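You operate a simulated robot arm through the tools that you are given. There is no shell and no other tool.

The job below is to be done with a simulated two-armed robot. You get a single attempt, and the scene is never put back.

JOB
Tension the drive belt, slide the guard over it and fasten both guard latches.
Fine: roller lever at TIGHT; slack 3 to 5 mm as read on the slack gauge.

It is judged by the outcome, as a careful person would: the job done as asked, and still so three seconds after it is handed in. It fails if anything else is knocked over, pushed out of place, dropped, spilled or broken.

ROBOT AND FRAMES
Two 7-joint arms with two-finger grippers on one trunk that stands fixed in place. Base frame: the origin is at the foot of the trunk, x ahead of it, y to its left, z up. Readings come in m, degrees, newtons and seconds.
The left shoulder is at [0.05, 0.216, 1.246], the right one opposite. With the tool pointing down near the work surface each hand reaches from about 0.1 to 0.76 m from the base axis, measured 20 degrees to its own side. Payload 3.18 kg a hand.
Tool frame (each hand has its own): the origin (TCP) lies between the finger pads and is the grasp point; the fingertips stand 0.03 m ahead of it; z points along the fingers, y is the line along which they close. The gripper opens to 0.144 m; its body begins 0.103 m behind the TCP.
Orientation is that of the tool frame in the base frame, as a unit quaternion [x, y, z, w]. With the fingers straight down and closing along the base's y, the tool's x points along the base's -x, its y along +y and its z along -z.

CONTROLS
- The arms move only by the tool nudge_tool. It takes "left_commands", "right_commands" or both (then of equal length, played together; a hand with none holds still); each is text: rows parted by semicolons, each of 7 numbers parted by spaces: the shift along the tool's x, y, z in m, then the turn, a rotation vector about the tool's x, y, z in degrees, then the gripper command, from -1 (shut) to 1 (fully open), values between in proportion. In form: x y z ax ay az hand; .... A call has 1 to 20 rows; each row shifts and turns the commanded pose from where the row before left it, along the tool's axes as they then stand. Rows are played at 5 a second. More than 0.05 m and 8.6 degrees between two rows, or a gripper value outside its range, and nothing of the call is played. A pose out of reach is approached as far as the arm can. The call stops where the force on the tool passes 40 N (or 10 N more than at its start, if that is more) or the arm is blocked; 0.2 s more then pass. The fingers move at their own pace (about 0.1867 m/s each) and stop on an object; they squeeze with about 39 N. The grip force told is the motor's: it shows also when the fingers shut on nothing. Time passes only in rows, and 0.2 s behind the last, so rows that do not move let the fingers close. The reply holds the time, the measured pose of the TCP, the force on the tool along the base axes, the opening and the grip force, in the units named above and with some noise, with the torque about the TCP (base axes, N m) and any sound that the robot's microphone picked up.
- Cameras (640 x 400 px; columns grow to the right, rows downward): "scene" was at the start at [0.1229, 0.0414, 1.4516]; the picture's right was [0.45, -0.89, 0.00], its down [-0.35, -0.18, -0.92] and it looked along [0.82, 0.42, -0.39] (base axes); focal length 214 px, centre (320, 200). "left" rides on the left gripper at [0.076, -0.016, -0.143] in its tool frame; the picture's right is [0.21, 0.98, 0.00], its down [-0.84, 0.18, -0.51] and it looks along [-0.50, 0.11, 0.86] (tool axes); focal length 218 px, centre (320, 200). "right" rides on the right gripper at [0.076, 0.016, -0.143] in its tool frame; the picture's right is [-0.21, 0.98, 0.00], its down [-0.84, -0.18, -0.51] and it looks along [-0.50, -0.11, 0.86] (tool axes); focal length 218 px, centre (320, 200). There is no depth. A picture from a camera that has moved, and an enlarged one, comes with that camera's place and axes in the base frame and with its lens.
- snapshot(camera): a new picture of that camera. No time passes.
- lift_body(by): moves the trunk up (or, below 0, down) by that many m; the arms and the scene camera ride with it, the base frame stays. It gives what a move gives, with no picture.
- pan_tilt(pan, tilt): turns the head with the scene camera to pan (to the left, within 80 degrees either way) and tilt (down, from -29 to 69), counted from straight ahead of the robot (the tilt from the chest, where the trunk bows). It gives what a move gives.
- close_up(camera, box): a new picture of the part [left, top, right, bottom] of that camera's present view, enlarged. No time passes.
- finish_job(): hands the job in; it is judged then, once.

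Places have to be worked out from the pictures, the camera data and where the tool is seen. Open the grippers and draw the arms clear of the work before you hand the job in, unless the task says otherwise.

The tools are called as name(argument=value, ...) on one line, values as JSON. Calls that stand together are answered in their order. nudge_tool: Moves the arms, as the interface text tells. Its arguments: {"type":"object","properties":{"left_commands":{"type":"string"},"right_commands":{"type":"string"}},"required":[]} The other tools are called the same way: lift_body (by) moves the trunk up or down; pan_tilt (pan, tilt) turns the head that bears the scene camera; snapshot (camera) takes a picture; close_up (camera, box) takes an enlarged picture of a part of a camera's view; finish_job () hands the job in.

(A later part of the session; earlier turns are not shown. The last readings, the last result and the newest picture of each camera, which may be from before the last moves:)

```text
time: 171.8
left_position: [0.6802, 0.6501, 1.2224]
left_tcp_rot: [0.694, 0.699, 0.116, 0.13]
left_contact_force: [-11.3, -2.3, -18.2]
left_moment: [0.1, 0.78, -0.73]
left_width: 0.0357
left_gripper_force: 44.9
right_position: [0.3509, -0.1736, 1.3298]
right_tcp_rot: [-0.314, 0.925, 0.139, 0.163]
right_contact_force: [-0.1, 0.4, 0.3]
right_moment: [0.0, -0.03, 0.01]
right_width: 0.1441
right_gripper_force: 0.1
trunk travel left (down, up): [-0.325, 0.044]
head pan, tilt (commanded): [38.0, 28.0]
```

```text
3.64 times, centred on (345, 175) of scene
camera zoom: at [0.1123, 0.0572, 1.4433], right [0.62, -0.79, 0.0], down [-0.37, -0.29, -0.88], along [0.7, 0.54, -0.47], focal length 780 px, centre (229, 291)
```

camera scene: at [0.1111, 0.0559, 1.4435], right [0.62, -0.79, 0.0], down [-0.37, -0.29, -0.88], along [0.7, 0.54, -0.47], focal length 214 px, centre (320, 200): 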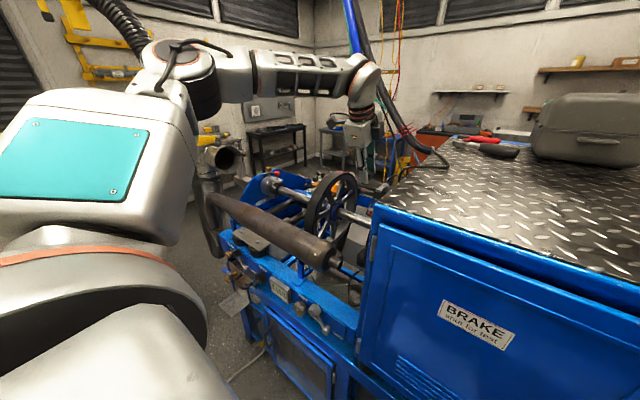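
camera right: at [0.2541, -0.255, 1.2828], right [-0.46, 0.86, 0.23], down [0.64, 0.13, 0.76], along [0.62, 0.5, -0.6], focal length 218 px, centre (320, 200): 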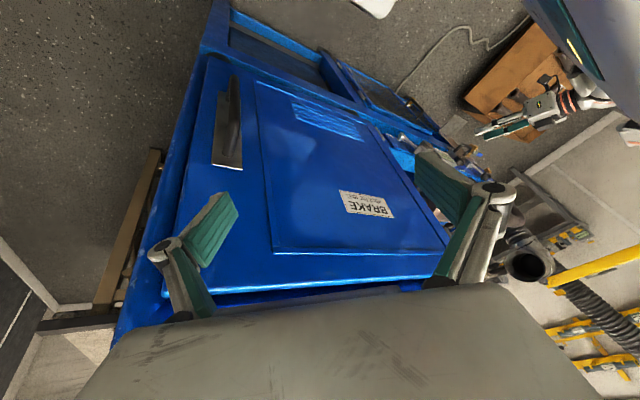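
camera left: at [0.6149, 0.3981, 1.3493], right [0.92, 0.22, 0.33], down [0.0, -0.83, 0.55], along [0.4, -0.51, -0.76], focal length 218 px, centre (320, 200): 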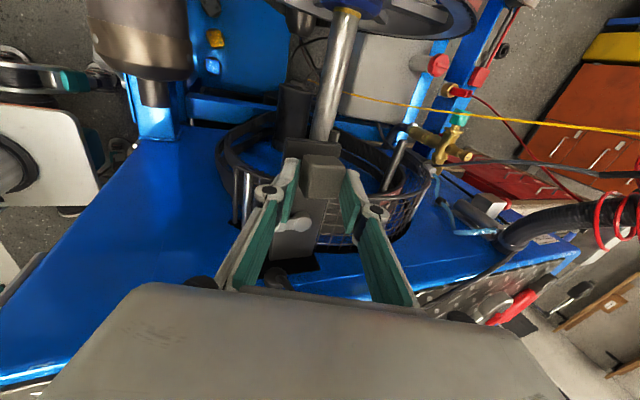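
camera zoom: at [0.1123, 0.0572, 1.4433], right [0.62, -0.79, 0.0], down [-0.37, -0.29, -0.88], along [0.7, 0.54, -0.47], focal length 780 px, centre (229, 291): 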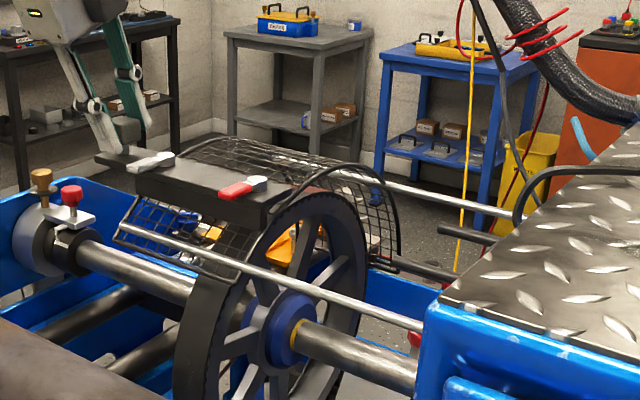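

Still free, with the drum about centred on the belt. I relieve the vertical load and feel for the end stop a few millimetres at a time.

nudge_tool(left_commands="0 -0.001 0.0015 0 0 0 -1; 0.005 0 0 0 0 0 -1; 0.005 0 -0.0001 0 0 0 -1; 0 0 0 0 0 0 -1")

nudge_tool(left_commands="0.005 0 -0.0001 0 0 0 -1; 0.005 0 -0.0001 0 0 0 -1; 0 0 0 0 0 0 -1")

close_up(camera="scene", box=[280, 120, 410, 230])

snapshot(camera="left")

```text
time: 172.8
left_position: [0.681, 0.6599, 1.2241]
left_tcp_rot: [0.695, 0.698, 0.117, 0.13]
left_contact_force: [-5.1, 1.0, -11.3]
left_moment: [-0.42, 0.57, -0.84]
left_width: 0.0358
left_gripper_force: 45.4
right_position: [0.351, -0.1732, 1.3308]
right_tcp_rot: [-0.314, 0.925, 0.14, 0.164]
right_contact_force: [-0.6, -0.6, 0.7]
right_moment: [0.03, 0.0, 0.0]
right_width: 0.1441
right_gripper_force: 0.1
trunk travel left (down, up): [-0.325, 0.044]
head pan, tilt (commanded): [38.0, 28.0]
```

```text
time: 173.6
left_position: [0.6808, 0.6708, 1.2226]
left_tcp_rot: [0.695, 0.698, 0.118, 0.129]
left_contact_force: [-3.0, 5.8, -4.1]
left_moment: [-0.24, 0.63, -0.69]
left_width: 0.0359
left_gripper_force: 45.7
right_position: [0.3512, -0.1737, 1.3309]
right_tcp_rot: [-0.314, 0.925, 0.139, 0.163]
right_contact_force: [0.1, 0.1, -0.8]
right_moment: [-0.02, 0.04, 0.02]
right_width: 0.1438
right_gripper_force: 0.0
trunk travel left (down, up): [-0.325, 0.044]
head pan, tilt (commanded): [38.0, 28.0]
```

```text
3.64 times, centred on (345, 175) of scene
camera zoom: at [0.1121, 0.0572, 1.4434], right [0.62, -0.79, 0.0], down [-0.37, -0.29, -0.88], along [0.7, 0.54, -0.47], focal length 780 px, centre (229, 291)
```

zoom: 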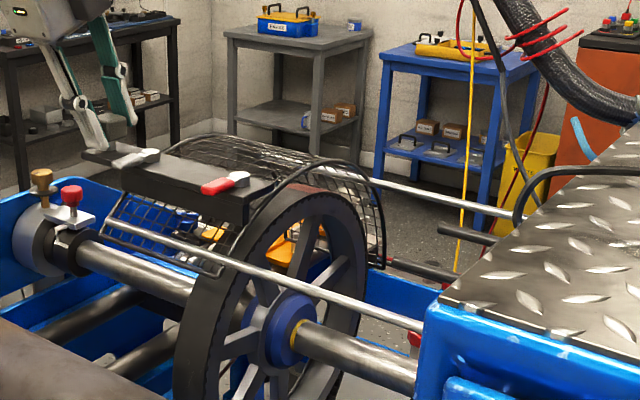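

```text
taken
camera left: at [0.6147, 0.7478, 1.3496], right [0.92, 0.22, 0.33], down [0.0, -0.83, 0.55], along [0.4, -0.51, -0.76], focal length 218 px, centre (320, 200)
```

left: 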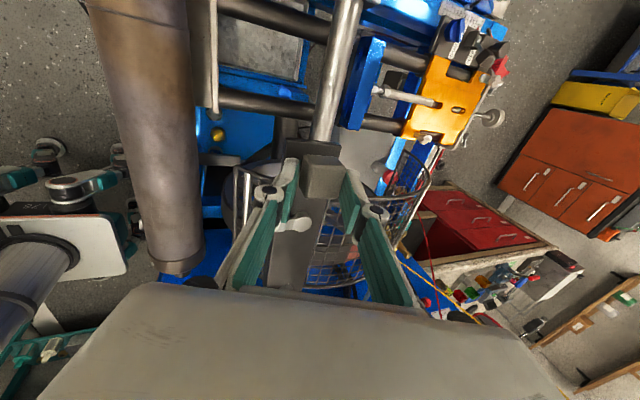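

nudge_tool(left_commands="0.003 0 0 0 0 0 -1; 0.003 0 0 0 0 0 -1; 0 0 0 0 0 0 -1")

close_up(camera="scene", box=[280, 120, 410, 230])

close_up(camera="left", box=[200, 120, 460, 290])

```text
time: 174.4
left_position: [0.6805, 0.6722, 1.2225]
left_tcp_rot: [0.695, 0.697, 0.116, 0.131]
left_contact_force: [-3.6, -5.0, -5.0]
left_moment: [0.39, 0.66, -0.84]
left_width: 0.0357
left_gripper_force: 45.8
right_position: [0.3516, -0.1758, 1.3309]
right_tcp_rot: [-0.314, 0.925, 0.141, 0.163]
right_contact_force: [-0.5, 0.0, -0.3]
right_moment: [0.0, -0.02, -0.03]
right_width: 0.1438
right_gripper_force: 0.1
trunk travel left (down, up): [-0.325, 0.044]
head pan, tilt (commanded): [38.0, 28.0]
```

```text
3.64 times, centred on (345, 175) of scene
camera zoom: at [0.1119, 0.0553, 1.4434], right [0.62, -0.79, 0.0], down [-0.37, -0.29, -0.88], along [0.7, 0.54, -0.47], focal length 780 px, centre (229, 291)
```

zoom: 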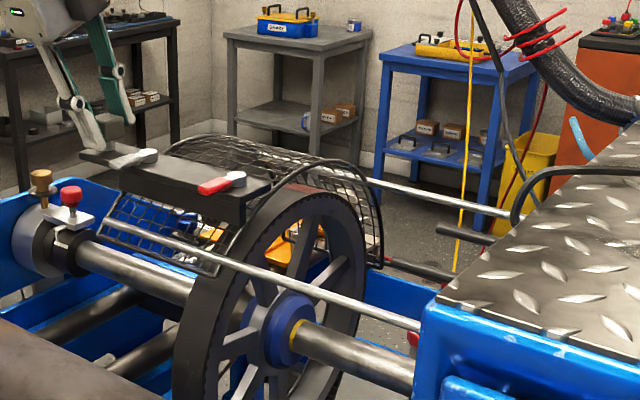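

```text
2.35 times, centred on (330, 205) of left
camera zoom: at [0.6151, 0.7506, 1.3495], right [0.92, 0.21, 0.33], down [-0.01, -0.83, 0.56], along [0.39, -0.51, -0.76], focal length 514 px, centre (296, 188)
```

zoom: 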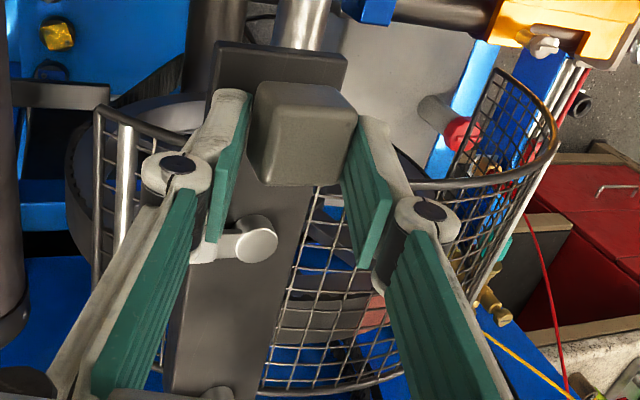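

The guard stopped: 6 mm commanded gave 1.4 mm and the reaction is building. I press 3 mm more to confirm it is the end stop.

nudge_tool(left_commands="0.003 0 0 0 0 0 -1; 0 0 0 0 0 0 -1")

close_up(camera="scene", box=[290, 150, 360, 205])

```text
time: 175.0
left_position: [0.6814, 0.6746, 1.2229]
left_tcp_rot: [0.696, 0.697, 0.116, 0.132]
left_contact_force: [0.2, -8.5, -2.4]
left_moment: [-0.43, 0.49, -0.61]
left_width: 0.036
left_gripper_force: 44.2
right_position: [0.3516, -0.1744, 1.331]
right_tcp_rot: [-0.313, 0.925, 0.139, 0.165]
right_contact_force: [-0.6, 0.3, 0.1]
right_moment: [0.03, 0.01, 0.0]
right_width: 0.1437
right_gripper_force: 0.0
trunk travel left (down, up): [-0.325, 0.044]
head pan, tilt (commanded): [38.0, 28.0]
```

```text
7.27 times, centred on (325, 178) of scene
camera zoom: at [0.1124, 0.055, 1.4434], right [0.62, -0.79, 0.0], down [-0.37, -0.29, -0.88], along [0.7, 0.54, -0.47], focal length 1560 px, centre (284, 364)
```

zoom: 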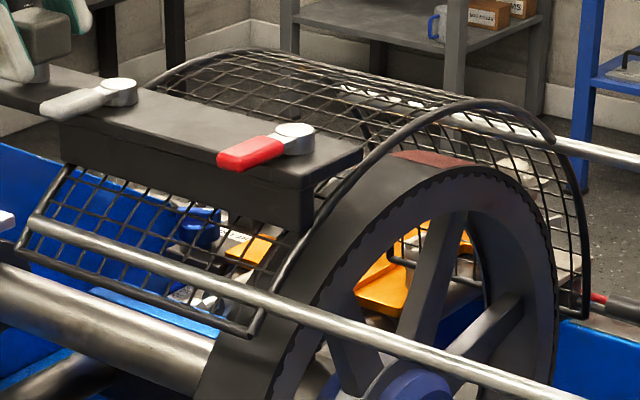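

The guard is against its stop, over the belt. I look closely at the two latch levers on the bar from both cameras before letting go.

close_up(camera="scene", box=[288, 152, 328, 177])

close_up(camera="left", box=[260, 160, 350, 290])

close_up(camera="scene", box=[285, 155, 365, 215])

```text
16.00 times, centred on (308, 164) of scene
camera zoom: at [0.1124, 0.055, 1.4434], right [0.62, -0.79, 0.0], down [-0.37, -0.29, -0.88], along [0.7, 0.54, -0.47], focal length 3432 px, centre (512, 768)
```

zoom: 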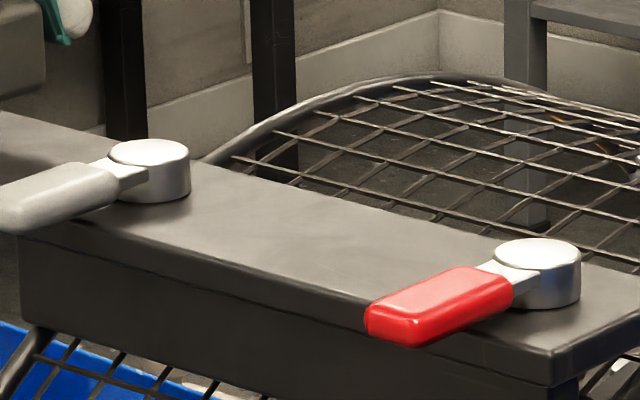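

```text
3.08 times, centred on (305, 225) of left
camera zoom: at [0.6148, 0.7527, 1.3493], right [0.92, 0.21, 0.33], down [-0.01, -0.83, 0.56], along [0.4, -0.51, -0.76], focal length 672 px, centre (366, 123)
```

zoom: 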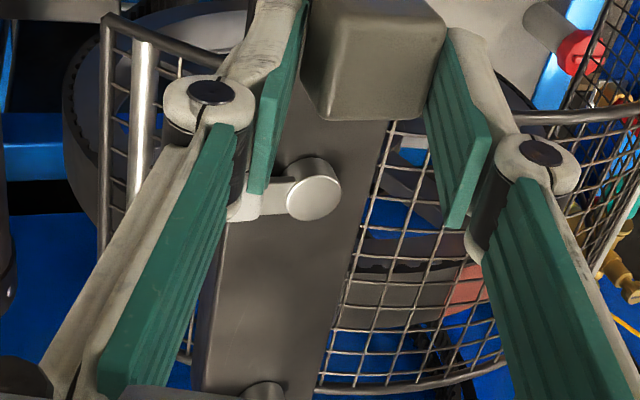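

```text
6.67 times, centred on (325, 185) of scene
camera zoom: at [0.1124, 0.055, 1.4434], right [0.62, -0.79, 0.0], down [-0.37, -0.29, -0.88], along [0.7, 0.54, -0.47], focal length 1430 px, centre (287, 300)
```

zoom: 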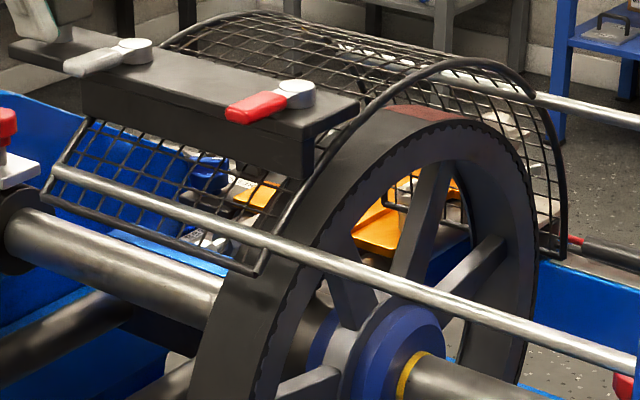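

Both latch levers look alike, pivoting on round silver bosses. Before releasing, I check whether the guard stopped at its own limit or against the orange plate at the rear, which is close by.

close_up(camera="left", box=[380, 100, 480, 190])

close_up(camera="left", box=[200, 140, 330, 240])

close_up(camera="scene", box=[330, 160, 390, 210])

```text
4.44 times, centred on (430, 145) of left
camera zoom: at [0.6148, 0.7527, 1.3493], right [0.92, 0.21, 0.33], down [-0.01, -0.83, 0.56], along [0.4, -0.51, -0.76], focal length 970 px, centre (-169, 444)
```

zoom: 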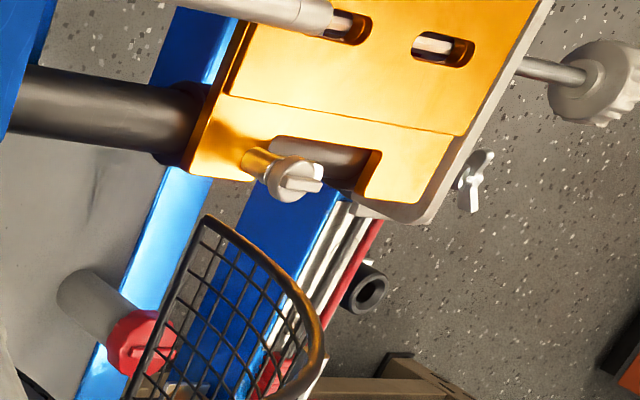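

```text
4.00 times, centred on (265, 190) of left
camera zoom: at [0.6148, 0.7527, 1.3493], right [0.92, 0.21, 0.33], down [-0.01, -0.83, 0.56], along [0.4, -0.51, -0.76], focal length 873 px, centre (540, 240)
```

zoom: 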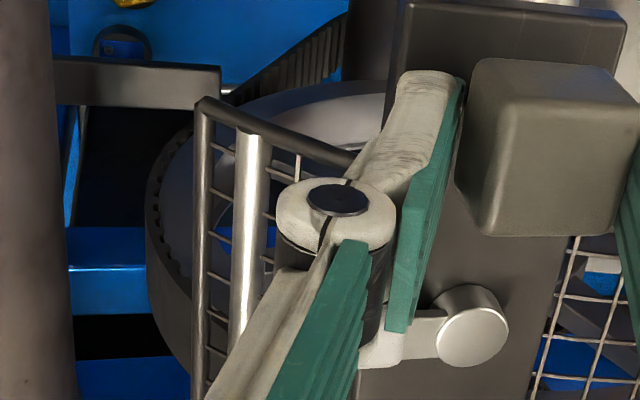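

```text
8.00 times, centred on (360, 185) of scene
camera zoom: at [0.1124, 0.055, 1.4434], right [0.62, -0.79, 0.0], down [-0.37, -0.29, -0.88], along [0.7, 0.54, -0.47], focal length 1716 px, centre (0, 320)
```

zoom: 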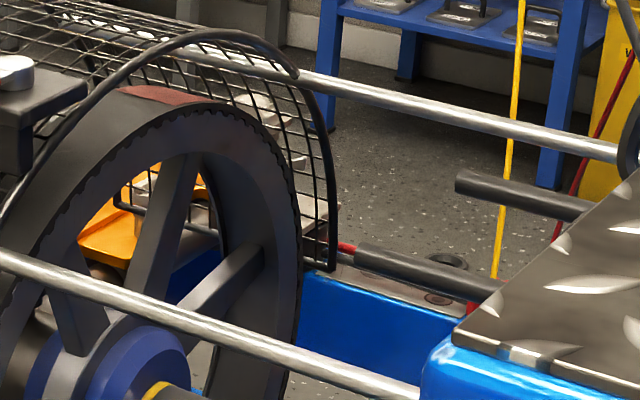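

The orange plate appears to clear the guard by about a centimetre, but from the head camera the trailing rim now lies slightly past the belt's near edge, leaving a strip uncovered. I back the guard off toward the cabinet a little so it sits squarely over the belt, checking by eye.

nudge_tool(left_commands="-0.01 0 0 0 0 0 -1; -0.01 0 0 0 0 0 -1; -0.01 0 0 0 0 0 -1; 0 0 0 0 0 0 -1")

close_up(camera="scene", box=[285, 150, 375, 215])

close_up(camera="left", box=[220, 120, 460, 290])

```text
time: 176.0
left_position: [0.6811, 0.647, 1.2229]
left_tcp_rot: [0.695, 0.697, 0.118, 0.129]
left_contact_force: [7.0, 0.0, -0.3]
left_moment: [1.32, 0.29, -0.68]
left_width: 0.036
left_gripper_force: 44.9
right_position: [0.3519, -0.174, 1.3298]
right_tcp_rot: [-0.313, 0.925, 0.14, 0.163]
right_contact_force: [-1.1, 0.2, -0.2]
right_moment: [0.0, 0.03, -0.01]
right_width: 0.1441
right_gripper_force: 0.1
trunk travel left (down, up): [-0.325, 0.044]
head pan, tilt (commanded): [38.0, 28.0]
```

```text
6.15 times, centred on (330, 182) of scene
camera zoom: at [0.1131, 0.0555, 1.4433], right [0.62, -0.79, 0.0], down [-0.37, -0.29, -0.88], along [0.7, 0.54, -0.47], focal length 1320 px, centre (258, 308)
```

zoom: 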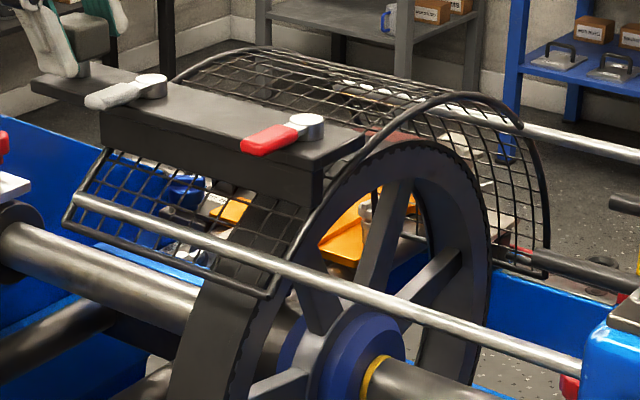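

```text
2.35 times, centred on (340, 205) of left
camera zoom: at [0.6151, 0.7247, 1.3497], right [0.92, 0.21, 0.33], down [-0.01, -0.83, 0.55], along [0.39, -0.51, -0.76], focal length 514 px, centre (273, 188)
```

zoom: 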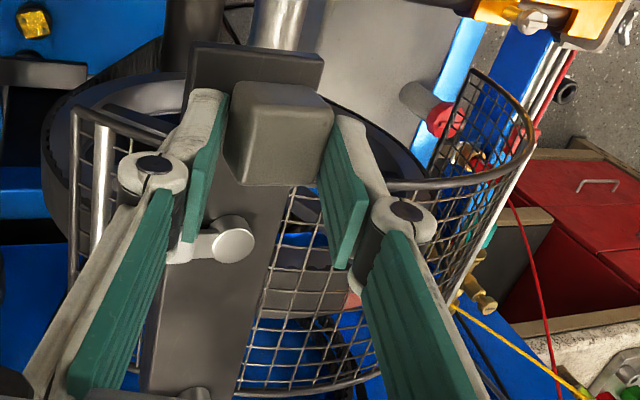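

The guard slides freely and now covers the belt fully, near the end of its travel. I release the handle and draw the hand up, to view guard, belt and latches unobstructed from above.

nudge_tool(left_commands="0 0 0 0 0 0 -0.2; 0 0 0 0 0 0 -0.1; 0 0 -0.03 0 0 0 -0.1; 0 0 -0.04 0 0 0 0; 0 0 -0.04 0 0 0 0.5")

snapshot(camera="left")

close_up(camera="left", box=[220, 90, 460, 260])

close_up(camera="scene", box=[285, 150, 375, 215])

```text
time: 177.2
left_position: [0.6405, 0.6503, 1.3272]
left_tcp_rot: [0.694, 0.698, 0.118, 0.13]
left_contact_force: [-0.2, 0.2, 1.3]
left_moment: [0.02, 0.01, -0.03]
left_width: 0.1081
left_gripper_force: 0.1
right_position: [0.3514, -0.1746, 1.3304]
right_tcp_rot: [-0.314, 0.925, 0.14, 0.165]
right_contact_force: [-1.4, -0.1, -0.1]
right_moment: [0.01, -0.01, -0.03]
right_width: 0.144
right_gripper_force: 0.1
trunk travel left (down, up): [-0.325, 0.044]
head pan, tilt (commanded): [38.0, 28.0]
```

```text
taken
camera left: at [0.5747, 0.7276, 1.4547], right [0.92, 0.22, 0.33], down [0.0, -0.83, 0.55], along [0.4, -0.51, -0.76], focal length 218 px, centre (320, 200)
```

left: 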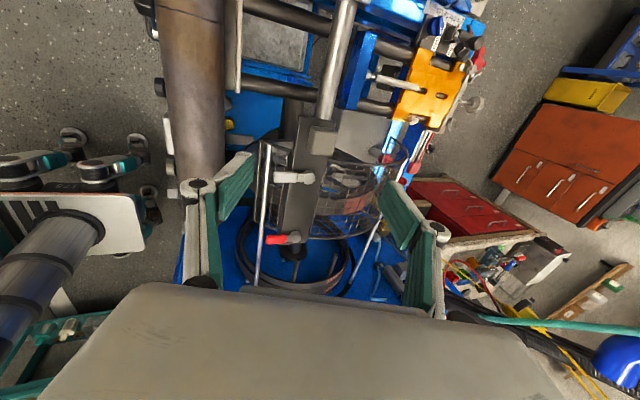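

```text
2.35 times, centred on (340, 175) of left
camera zoom: at [0.5747, 0.7276, 1.4547], right [0.92, 0.22, 0.33], down [0.0, -0.83, 0.55], along [0.4, -0.51, -0.76], focal length 514 px, centre (273, 259)
```

zoom: 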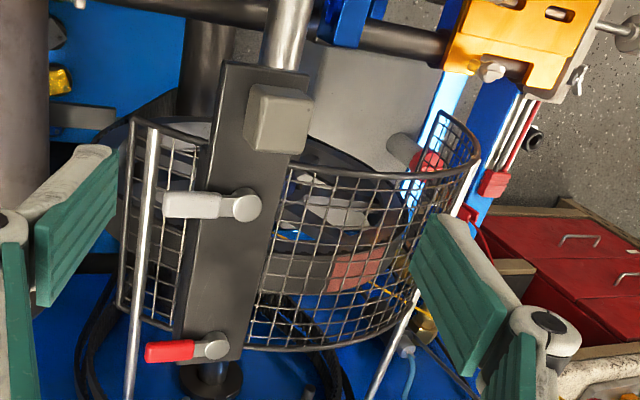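

```text
6.15 times, centred on (330, 182) of scene
camera zoom: at [0.1111, 0.0553, 1.4435], right [0.62, -0.79, 0.0], down [-0.37, -0.29, -0.88], along [0.7, 0.54, -0.47], focal length 1320 px, centre (258, 308)
```

zoom: 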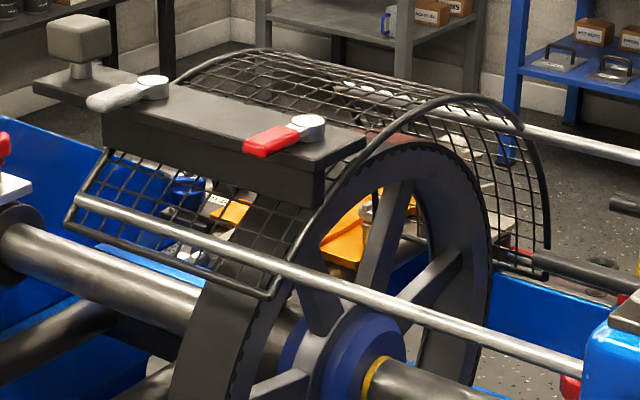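

Now everything is clear: the guard is a mesh half-drum with two swing latches on its bar, pivots at about (0.688, 0.586, 1.185) and (0.688, 0.466, 1.185), both levers pointing straight toward me. A guard's natural closed place is its end stop, where it still reaches the belt edge, so I regrip the cube and push it home fully first.

nudge_tool(left_commands="-0.001 0.0005 0.028 0 0 0 0; -0.001 0.0005 0.028 0 0 0 0; -0.001 0.0004 0.028 0 0 0 0; 0 0 0.028 0 0 0 0; 0 0 0 0 0 0 -0.3; 0 0 0 0 0 0 -0.45; 0 0 0 0 0 0 -1; 0 0 0 0 0 0 -1")

nudge_tool(left_commands="0.008 0 0 0 0 0 -1; 0.008 0 -0.0001 0 0 0 -1; 0.006 0 -0.0001 0 0 0 -1; 0 0 0 0 0 0 -1")

nudge_tool(left_commands="0.004 0 0 0 0 0 -1; 0.004 0 0 0 0 0 -1; 0 0 0 0 0 0 -1")

close_up(camera="scene", box=[285, 150, 375, 215])

```text
time: 179.0
left_position: [0.6813, 0.6449, 1.2228]
left_tcp_rot: [0.695, 0.698, 0.116, 0.129]
left_contact_force: [-8.2, -2.2, -2.1]
left_moment: [0.04, 0.72, -0.58]
left_width: 0.0362
left_gripper_force: 44.9
right_position: [0.3502, -0.1741, 1.3302]
right_tcp_rot: [-0.314, 0.925, 0.14, 0.164]
right_contact_force: [0.0, 0.1, 0.0]
right_moment: [0.01, -0.04, 0.04]
right_width: 0.1441
right_gripper_force: 0.1
trunk travel left (down, up): [-0.325, 0.044]
head pan, tilt (commanded): [38.0, 28.0]
```

```text
time: 180.0
left_position: [0.68, 0.6684, 1.2229]
left_tcp_rot: [0.695, 0.697, 0.117, 0.13]
left_contact_force: [-7.0, 3.1, -0.4]
left_moment: [0.0, 0.58, -0.35]
left_width: 0.0359
left_gripper_force: 44.5
right_position: [0.3505, -0.1743, 1.3306]
right_tcp_rot: [-0.313, 0.925, 0.14, 0.165]
right_contact_force: [0.7, -0.6, -0.3]
right_moment: [0.02, 0.02, 0.03]
right_width: 0.1439
right_gripper_force: 0.0
trunk travel left (down, up): [-0.325, 0.044]
head pan, tilt (commanded): [38.0, 28.0]
```

```text
time: 180.8
left_position: [0.6789, 0.6721, 1.2222]
left_tcp_rot: [0.696, 0.697, 0.116, 0.132]
left_contact_force: [-12.0, -9.8, -5.8]
left_moment: [-0.2, 0.86, -0.32]
left_width: 0.0358
left_gripper_force: 45.2
right_position: [0.3501, -0.1755, 1.3303]
right_tcp_rot: [-0.314, 0.925, 0.14, 0.164]
right_contact_force: [0.6, 0.2, -0.3]
right_moment: [-0.02, -0.01, 0.02]
right_width: 0.1438
right_gripper_force: 0.2
trunk travel left (down, up): [-0.325, 0.044]
head pan, tilt (commanded): [38.0, 28.0]
```

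```text
6.15 times, centred on (330, 182) of scene
camera zoom: at [0.1107, 0.0548, 1.4435], right [0.62, -0.79, 0.0], down [-0.37, -0.29, -0.88], along [0.7, 0.54, -0.47], focal length 1320 px, centre (258, 308)
```

zoom: 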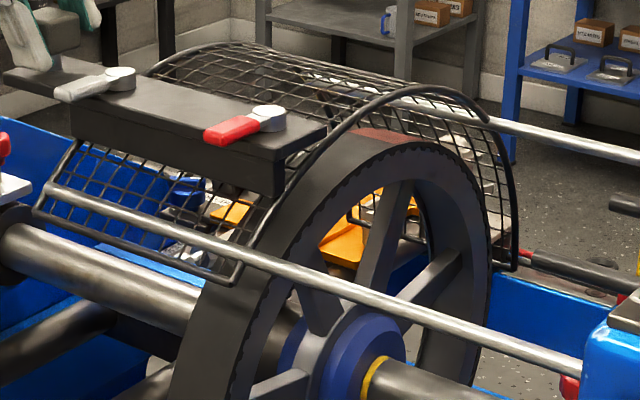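

The guard is home against its stop again (reaction ~10 N). I release the handle without pulling it, lift clear, and re-measure the latches.

nudge_tool(left_commands="-0.003 0.001 0 0 0 0 -1; 0 0 0 0 0 0 -0.2; 0 0 0 0 0 0 -0.1; 0 0 -0.03 0 0 0 -0.1; 0 0 -0.04 0 0 0 0; 0 0 -0.04 0 0 0 0.5")

close_up(camera="left", box=[220, 90, 460, 260])

close_up(camera="scene", box=[285, 150, 375, 215])

```text
time: 182.2
left_position: [0.6461, 0.6593, 1.317]
left_tcp_rot: [0.695, 0.698, 0.118, 0.129]
left_contact_force: [0.4, -0.5, 0.8]
left_moment: [0.0, -0.01, 0.03]
left_width: 0.1078
left_gripper_force: 0.1
left hand out of reach, approached as far as the arm can: row 5, 6
right_position: [0.3507, -0.1753, 1.3299]
right_tcp_rot: [-0.314, 0.925, 0.14, 0.164]
right_contact_force: [-0.7, 0.0, 0.1]
right_moment: [0.0, 0.03, -0.01]
right_width: 0.144
right_gripper_force: 0.0
trunk travel left (down, up): [-0.325, 0.044]
head pan, tilt (commanded): [38.0, 28.0]
```

```text
2.35 times, centred on (340, 175) of left
camera zoom: at [0.5802, 0.7363, 1.4427], right [0.92, 0.22, 0.33], down [0.0, -0.83, 0.55], along [0.4, -0.51, -0.76], focal length 514 px, centre (273, 259)
```

zoom: 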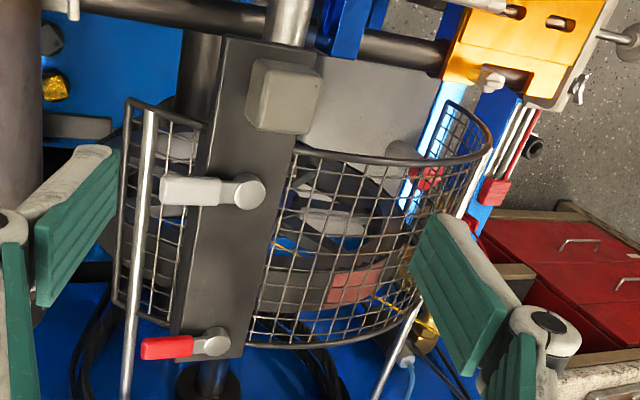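

```text
6.15 times, centred on (330, 182) of scene
camera zoom: at [0.1113, 0.0551, 1.4435], right [0.62, -0.79, 0.0], down [-0.37, -0.29, -0.88], along [0.7, 0.54, -0.47], focal length 1320 px, centre (258, 308)
```

zoom: 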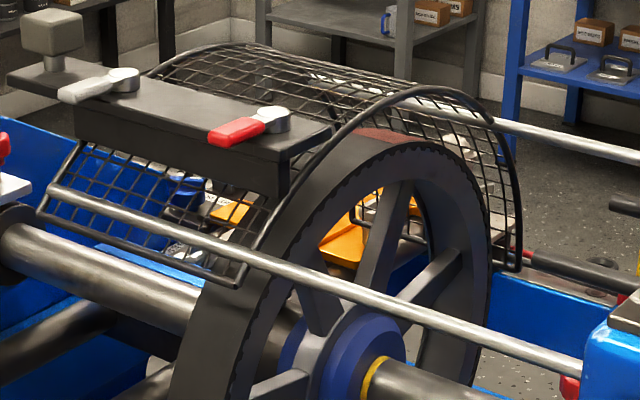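

Guard at its stop. I zoom in on the latch bosses and bar for any mark showing which way they fasten.

close_up(camera="left", box=[280, 140, 350, 190])

close_up(camera="left", box=[265, 200, 335, 250])

close_up(camera="scene", box=[284, 152, 334, 186])

```text
8.00 times, centred on (315, 165) of left
camera zoom: at [0.5802, 0.7363, 1.4427], right [0.92, 0.22, 0.33], down [0.0, -0.83, 0.55], along [0.4, -0.51, -0.76], focal length 1746 px, centre (360, 480)
```

zoom: 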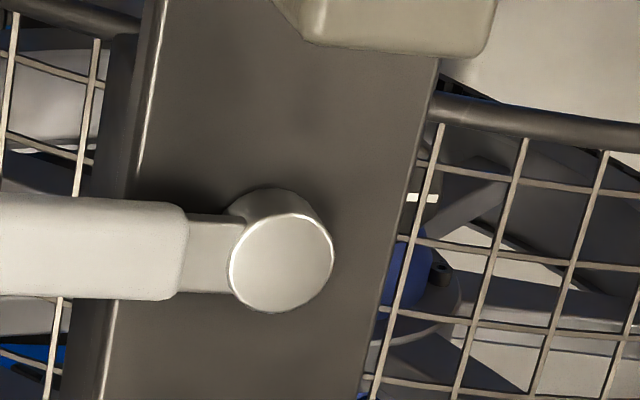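

```text
8.00 times, centred on (300, 225) of left
camera zoom: at [0.5802, 0.7363, 1.4427], right [0.92, 0.22, 0.33], down [0.0, -0.83, 0.55], along [0.4, -0.51, -0.76], focal length 1746 px, centre (480, 0)
```

zoom: 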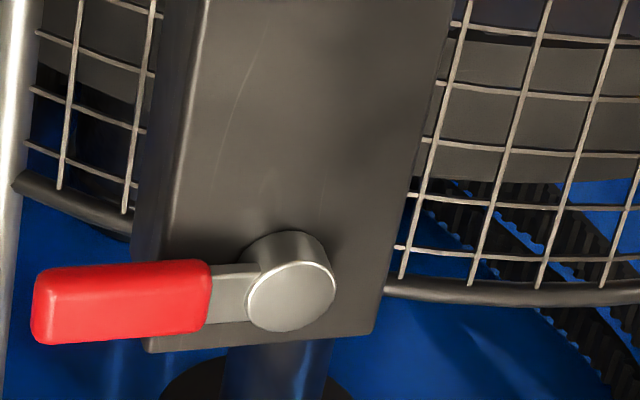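

```text
11.76 times, centred on (309, 169) of scene
camera zoom: at [0.1113, 0.0551, 1.4435], right [0.62, -0.79, 0.0], down [-0.37, -0.29, -0.88], along [0.7, 0.54, -0.47], focal length 2523 px, centre (449, 565)
```

zoom: 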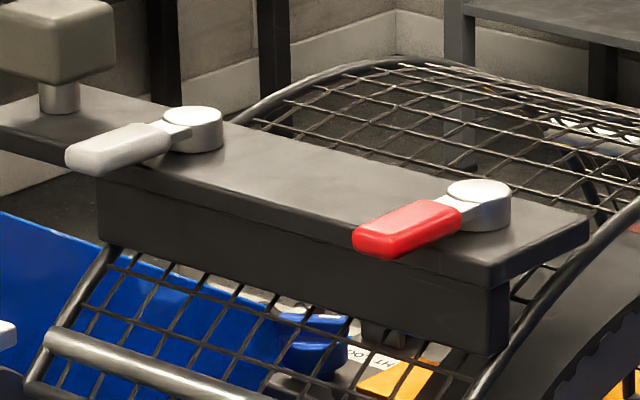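

No marks, but the geometry is clear: 19 mm bosses, 17 mm wide grips on 54 mm levers, the cube blocking one way for the upper latch. I back the left hand off a little and turn it to close along y, to take a latch by its grip.

nudge_tool(left_commands="-0.02 -0.028 -0.01 0 0 0 0.5; -0.02 -0.028 -0.01 0 0 0 0.5; 0 0 0 0 0 -8.5 0.5; 0 0 0 0 0 -8.5 0.5; 0 0 0 0 0 -8.5 0.5; 0 0 0 0 0 -8.5 0.5; 0 0 0 0 0 -8.5 0; 0 0 0 0 0 -8.5 0; 0 0 0 0 0 -8.5 0; 0 0 0 0 0 -8.5 0; 0 0 0 0 0 -8.5 0; 0 0 0 0 0 -8.5 0; 0 0 0 0 0 -5 0")

snapshot(camera="left")

close_up(camera="left", box=[180, 100, 460, 290])

```text
time: 185.0
left_position: [0.5879, 0.6191, 1.3153]
left_tcp_rot: [-0.004, 0.985, -0.009, 0.175]
left_contact_force: [-0.1, -0.4, 0.2]
left_moment: [-0.01, 0.02, -0.04]
left_width: 0.0722
left_gripper_force: 0.0
right_position: [0.3507, -0.1749, 1.3304]
right_tcp_rot: [-0.314, 0.925, 0.14, 0.163]
right_contact_force: [0.1, 0.0, -0.1]
right_moment: [0.0, -0.02, 0.01]
right_width: 0.144
right_gripper_force: 0.1
trunk travel left (down, up): [-0.325, 0.044]
head pan, tilt (commanded): [38.0, 28.0]
```

```text
taken
camera left: at [0.4664, 0.6039, 1.4235], right [-0.2, 0.98, -0.09], down [0.62, 0.2, 0.76], along [0.76, 0.1, -0.64], focal length 218 px, centre (320, 200)
```

left: 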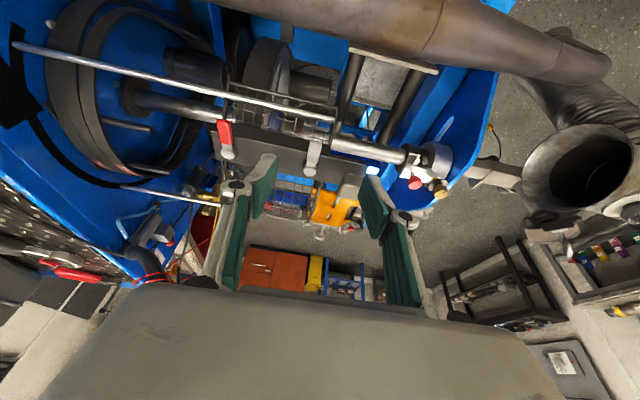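

```text
2.11 times, centred on (320, 195) of left
camera zoom: at [0.4664, 0.6039, 1.4235], right [-0.2, 0.98, -0.09], down [0.62, 0.2, 0.76], along [0.76, 0.1, -0.64], focal length 460 px, centre (320, 210)
```

zoom: 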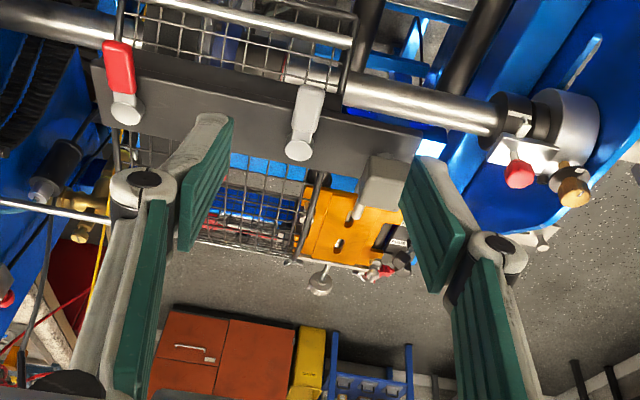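

The latch grips are clearly visible: upper latch grip at about (0.649, 0.613, 1.183), boss at (0.690, 0.614). I approach its grip from above with the fingers 4.5 cm apart, stopping just short to check.

nudge_tool(left_commands="-0.0035 -0.0018 0.03 0 0 0 -0.375; -0.0035 -0.0018 0.03 0 0 0 -0.375; -0.0035 -0.0018 0.03 0 0 0 -0.375; 0 0 0 0 0 0 -0.375")

close_up(camera="left", box=[220, 80, 440, 230])

close_up(camera="scene", box=[270, 130, 350, 190])

```text
time: 186.0
left_position: [0.6288, 0.612, 1.2345]
left_tcp_rot: [-0.003, 0.985, -0.01, 0.175]
left_contact_force: [-0.8, -1.3, 0.8]
left_moment: [0.03, -0.03, 0.0]
left_width: 0.045
left_gripper_force: 0.1
right_position: [0.3507, -0.175, 1.3308]
right_tcp_rot: [-0.314, 0.925, 0.14, 0.164]
right_contact_force: [0.0, 0.5, -0.4]
right_moment: [0.01, -0.01, -0.04]
right_width: 0.1439
right_gripper_force: 0.1
trunk travel left (down, up): [-0.325, 0.044]
head pan, tilt (commanded): [38.0, 28.0]
```

```text
2.67 times, centred on (330, 155) of left
camera zoom: at [0.5079, 0.5968, 1.3428], right [-0.2, 0.98, -0.09], down [0.62, 0.2, 0.76], along [0.76, 0.1, -0.64], focal length 582 px, centre (293, 320)
```

zoom: 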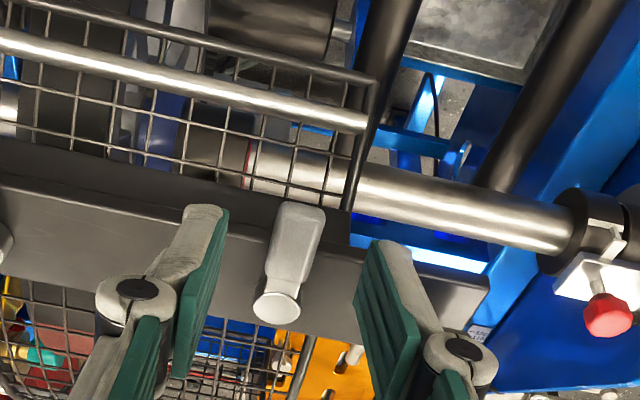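

```text
6.67 times, centred on (310, 160) of scene
camera zoom: at [0.1111, 0.0554, 1.4435], right [0.62, -0.79, 0.0], down [-0.37, -0.29, -0.88], along [0.7, 0.54, -0.47], focal length 1430 px, centre (387, 467)
```

zoom: 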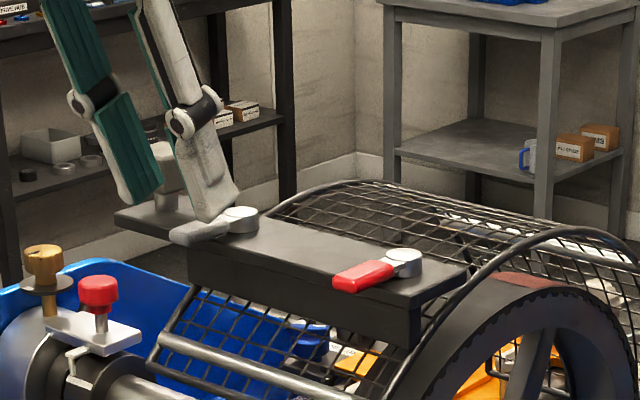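

The fingers straddle the upper lever nicely. I advance the last 4 cm and close on the grip.

nudge_tool(left_commands="-0.0013 0.0008 0.02 0 0 0 -0.375; -0.0013 0.0008 0.019 0 0 0 -0.375; 0 0 0 0 0 0 -0.6; 0 0 0 0 0 0 -0.8; 0 0 0 0 0 0 -0.8")

close_up(camera="left", box=[220, 60, 440, 220])

close_up(camera="scene", box=[270, 140, 350, 200])

```text
time: 187.2
left_position: [0.6453, 0.6114, 1.2026]
left_tcp_rot: [-0.002, 0.984, -0.009, 0.178]
left_contact_force: [-7.2, 1.0, 22.8]
left_moment: [-0.01, 0.26, 0.1]
left_width: 0.0172
left_gripper_force: 45.2
right_position: [0.3492, -0.1758, 1.3316]
right_tcp_rot: [-0.314, 0.924, 0.141, 0.164]
right_contact_force: [-0.1, 0.0, 0.0]
right_moment: [0.03, 0.0, 0.02]
right_width: 0.1439
right_gripper_force: 0.0
trunk travel left (down, up): [-0.325, 0.044]
head pan, tilt (commanded): [38.0, 28.0]
```

```text
2.50 times, centred on (330, 140) of left
camera zoom: at [0.522, 0.5967, 1.3108], right [-0.2, 0.98, -0.09], down [0.61, 0.19, 0.77], along [0.77, 0.1, -0.64], focal length 546 px, centre (295, 350)
```

zoom: 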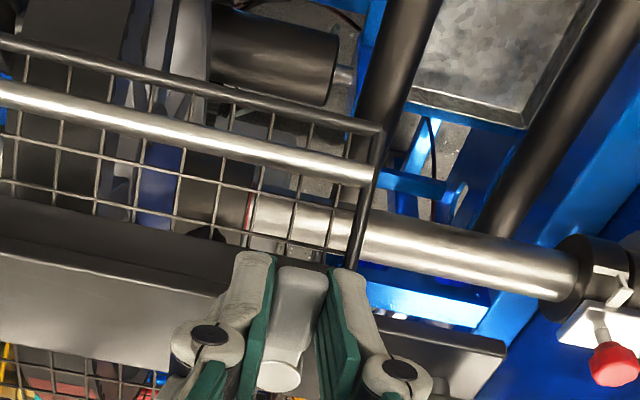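

```text
6.67 times, centred on (310, 170) of scene
camera zoom: at [0.1089, 0.054, 1.4439], right [0.62, -0.79, 0.0], down [-0.37, -0.29, -0.88], along [0.7, 0.54, -0.47], focal length 1430 px, centre (387, 400)
```

zoom: 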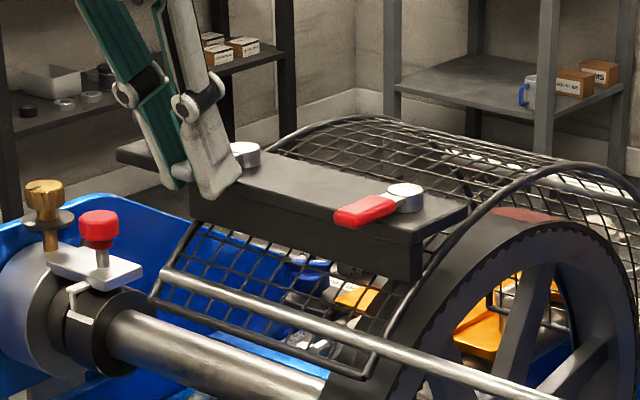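

The grip is held, with the fingertips just pressing on the bar (23 N up); I lift 4 mm to relieve that, then try turning the lever 6 degrees toward −y about its boss.

nudge_tool(left_commands="0 0 -0.004 0 0 0 -0.8; -0.0002 -0.0046 0.0001 -2.1 0 -5.62 -0.8; 0 0 0 0 0 0 -0.8")

close_up(camera="scene", box=[270, 140, 350, 200])

```text
time: 188.0
left_position: [0.6458, 0.6094, 1.2021]
left_tcp_rot: [-0.054, 0.983, 0.0, 0.173]
left_contact_force: [7.4, 0.2, 9.7]
left_moment: [0.21, -1.46, -0.03]
left_width: 0.0168
left_gripper_force: 45.1
right_position: [0.3515, -0.1761, 1.331]
right_tcp_rot: [-0.314, 0.925, 0.14, 0.163]
right_contact_force: [-0.4, -0.4, -0.2]
right_moment: [0.02, -0.01, -0.02]
right_width: 0.1438
right_gripper_force: 0.1
trunk travel left (down, up): [-0.325, 0.044]
head pan, tilt (commanded): [38.0, 28.0]
```

```text
6.67 times, centred on (310, 170) of scene
camera zoom: at [0.112, 0.0552, 1.4434], right [0.62, -0.79, 0.0], down [-0.37, -0.29, -0.88], along [0.7, 0.54, -0.47], focal length 1430 px, centre (387, 400)
```

zoom: 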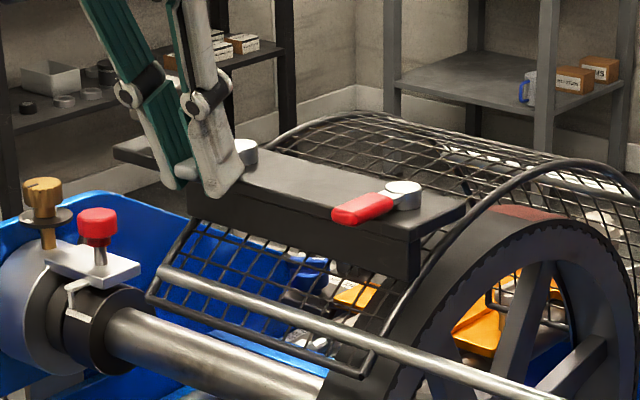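

It turns with essentially no torque and the guard has not moved. I continue rotating the lever toward −y in 8 degree steps.

nudge_tool(left_commands="-0.0004 -0.0062 0.00015 -2.8 0 -7.49 -0.8; -0.0004 -0.0062 0.00015 -2.8 0 -7.49 -0.8; -0.0004 -0.0062 0.00015 -2.8 0 -7.49 -0.8; 0 0 0 0 0 0 -0.8")

close_up(camera="scene", box=[270, 140, 350, 200])

close_up(camera="left", box=[220, 60, 440, 220])

```text
time: 188.8
left_position: [0.6475, 0.5993, 1.2061]
left_tcp_rot: [-0.214, 0.965, 0.017, 0.154]
left_contact_force: [-11.9, -11.5, 11.5]
left_moment: [-0.46, 1.31, -0.42]
left_width: 0.017
left_gripper_force: 44.7
left hand out of reach, approached as far as the arm can: row 3
right_position: [0.3499, -0.176, 1.3311]
right_tcp_rot: [-0.314, 0.924, 0.14, 0.165]
right_contact_force: [-0.7, 0.1, 0.5]
right_moment: [0.0, -0.05, 0.0]
right_width: 0.1438
right_gripper_force: 0.1
trunk travel left (down, up): [-0.325, 0.044]
head pan, tilt (commanded): [38.0, 28.0]
stopped in row 3 (left hand): the force on the tool passed its limit at 52 N (the readings are from after the stop); the commanded pose is now the measured one
```

```text
6.67 times, centred on (310, 170) of scene
camera zoom: at [0.109, 0.0543, 1.4437], right [0.62, -0.79, 0.0], down [-0.37, -0.29, -0.88], along [0.7, 0.54, -0.47], focal length 1430 px, centre (387, 400)
```

zoom: 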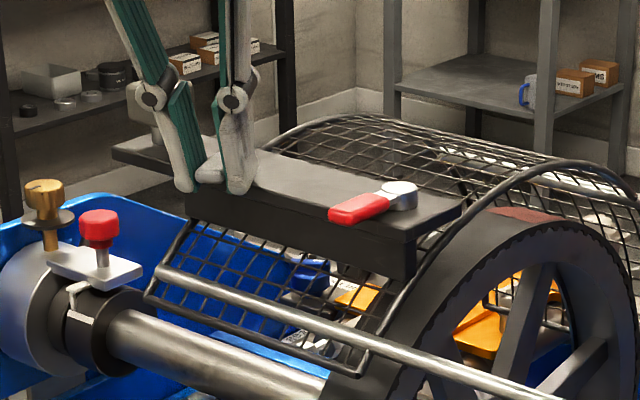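

```text
2.50 times, centred on (330, 140) of left
camera zoom: at [0.5464, 0.5384, 1.3192], right [-0.59, 0.8, -0.1], down [0.5, 0.46, 0.73], along [0.63, 0.38, -0.67], focal length 546 px, centre (295, 350)
```

zoom: 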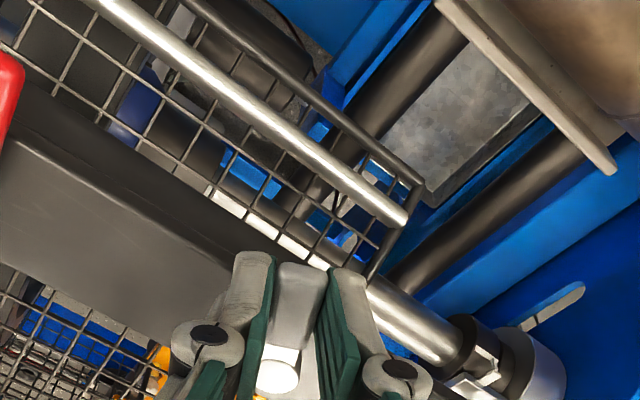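

The lever has swung about 25 degrees, but the wrist is at its limit in that twist. I release it, lift, untwist the hand, and will push it the rest of the way with closed fingers instead.

nudge_tool(left_commands="0 0 0 0 0 0 -0.5; 0 0 0 0 0 0 -0.4; 0 0 -0.025 0 0 0 -0.4; 0 0 -0.025 0 0 0 -0.4; 0 0 0 2.92 0 7.8 -0.4; 0 0 0 2.92 0 7.8 -0.4; 0 0 0 2.92 0 7.8 -0.7; 0 0 0 0 0 0 -1; 0 0 0 0 0 0 -1")

close_up(camera="left", box=[200, 60, 440, 220])

close_up(camera="scene", box=[270, 140, 350, 200])

```text
time: 190.8
left_position: [0.6373, 0.5983, 1.2512]
left_tcp_rot: [-0.002, 0.986, -0.025, 0.162]
left_contact_force: [-0.7, -1.0, 0.1]
left_moment: [-0.02, 0.01, -0.02]
left_width: 0.0
left_gripper_force: 31.0
right_position: [0.3535, -0.1742, 1.3299]
right_tcp_rot: [-0.314, 0.925, 0.14, 0.162]
right_contact_force: [0.3, 0.9, -0.6]
right_moment: [0.0, -0.03, 0.01]
right_width: 0.1443
right_gripper_force: 0.1
trunk travel left (down, up): [-0.325, 0.044]
head pan, tilt (commanded): [38.0, 28.0]
```

```text
2.50 times, centred on (320, 140) of left
camera zoom: at [0.5173, 0.5873, 1.3618], right [-0.19, 0.97, -0.12], down [0.64, 0.21, 0.74], along [0.75, 0.07, -0.66], focal length 546 px, centre (320, 350)
```

zoom: 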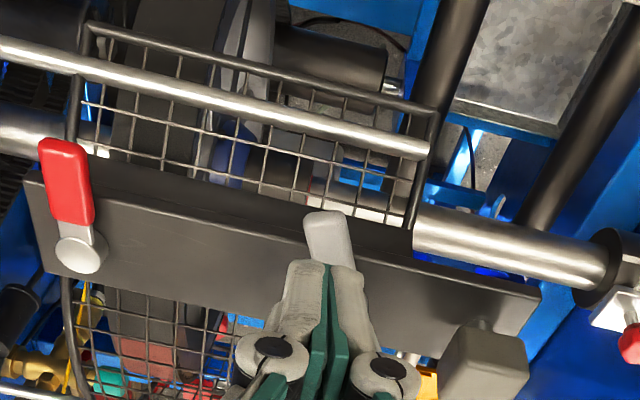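

```text
6.67 times, centred on (310, 170) of scene
camera zoom: at [0.1122, 0.0562, 1.4434], right [0.62, -0.79, 0.0], down [-0.37, -0.29, -0.88], along [0.7, 0.54, -0.47], focal length 1430 px, centre (387, 400)
```

zoom: 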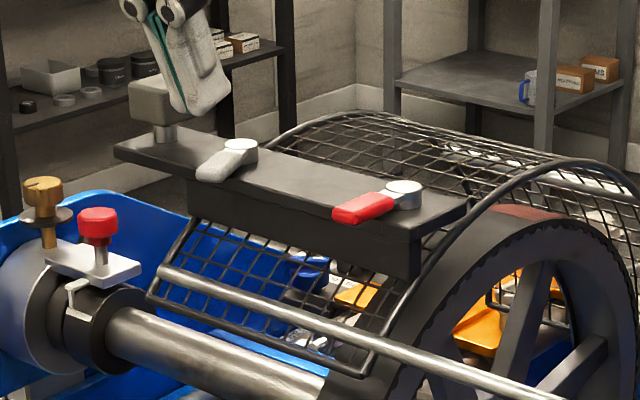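

The upper lever has turned about 25° toward −y and the guard is unmoved. I bring the closed fingers down on the lever's +y side and push it along its arc, first half.

nudge_tool(left_commands="-0.0015 0.0419 -0.0017 0 0 0 -1; 0.007 0.0011 0.0208 0 0 0 -1; 0.007 0.0011 0.0208 0 0 0 -1; -0.0015 -0.0138 0.0012 0 0 0 -1; 0.0012 -0.018 0.0006 0 0 0 -1; 0 0 0 0 0 0 -1")

close_up(camera="scene", box=[270, 140, 350, 200])

close_up(camera="left", box=[200, 60, 440, 220])

```text
time: 192.2
left_position: [0.6376, 0.6083, 1.2067]
left_tcp_rot: [-0.002, 0.987, -0.025, 0.161]
left_contact_force: [-0.3, -1.1, 0.1]
left_moment: [0.01, -0.01, 0.03]
left_width: 0.0
left_gripper_force: 30.4
right_position: [0.3517, -0.1736, 1.332]
right_tcp_rot: [-0.314, 0.925, 0.14, 0.163]
right_contact_force: [0.0, -0.4, -0.2]
right_moment: [-0.01, -0.01, -0.01]
right_width: 0.1441
right_gripper_force: 0.1
trunk travel left (down, up): [-0.325, 0.044]
head pan, tilt (commanded): [38.0, 28.0]
```

```text
6.67 times, centred on (310, 170) of scene
camera zoom: at [0.1123, 0.0561, 1.4433], right [0.62, -0.79, 0.0], down [-0.37, -0.29, -0.88], along [0.7, 0.54, -0.47], focal length 1430 px, centre (387, 400)
```

zoom: 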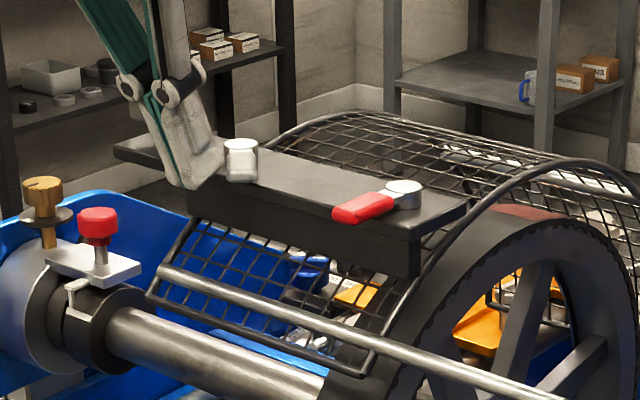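

```text
2.50 times, centred on (320, 140) of left
camera zoom: at [0.519, 0.5968, 1.318], right [-0.19, 0.97, -0.12], down [0.64, 0.21, 0.74], along [0.75, 0.07, -0.66], focal length 546 px, centre (320, 350)
```

zoom: 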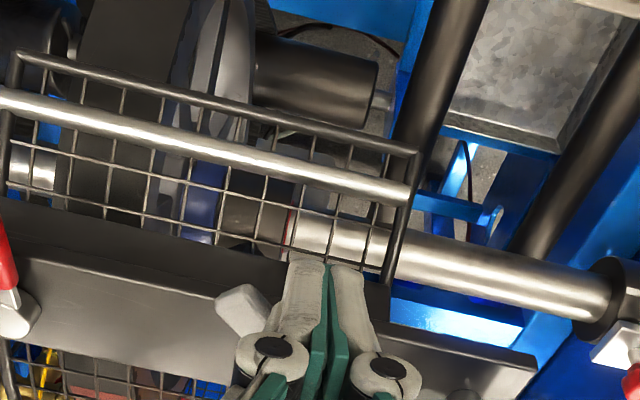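

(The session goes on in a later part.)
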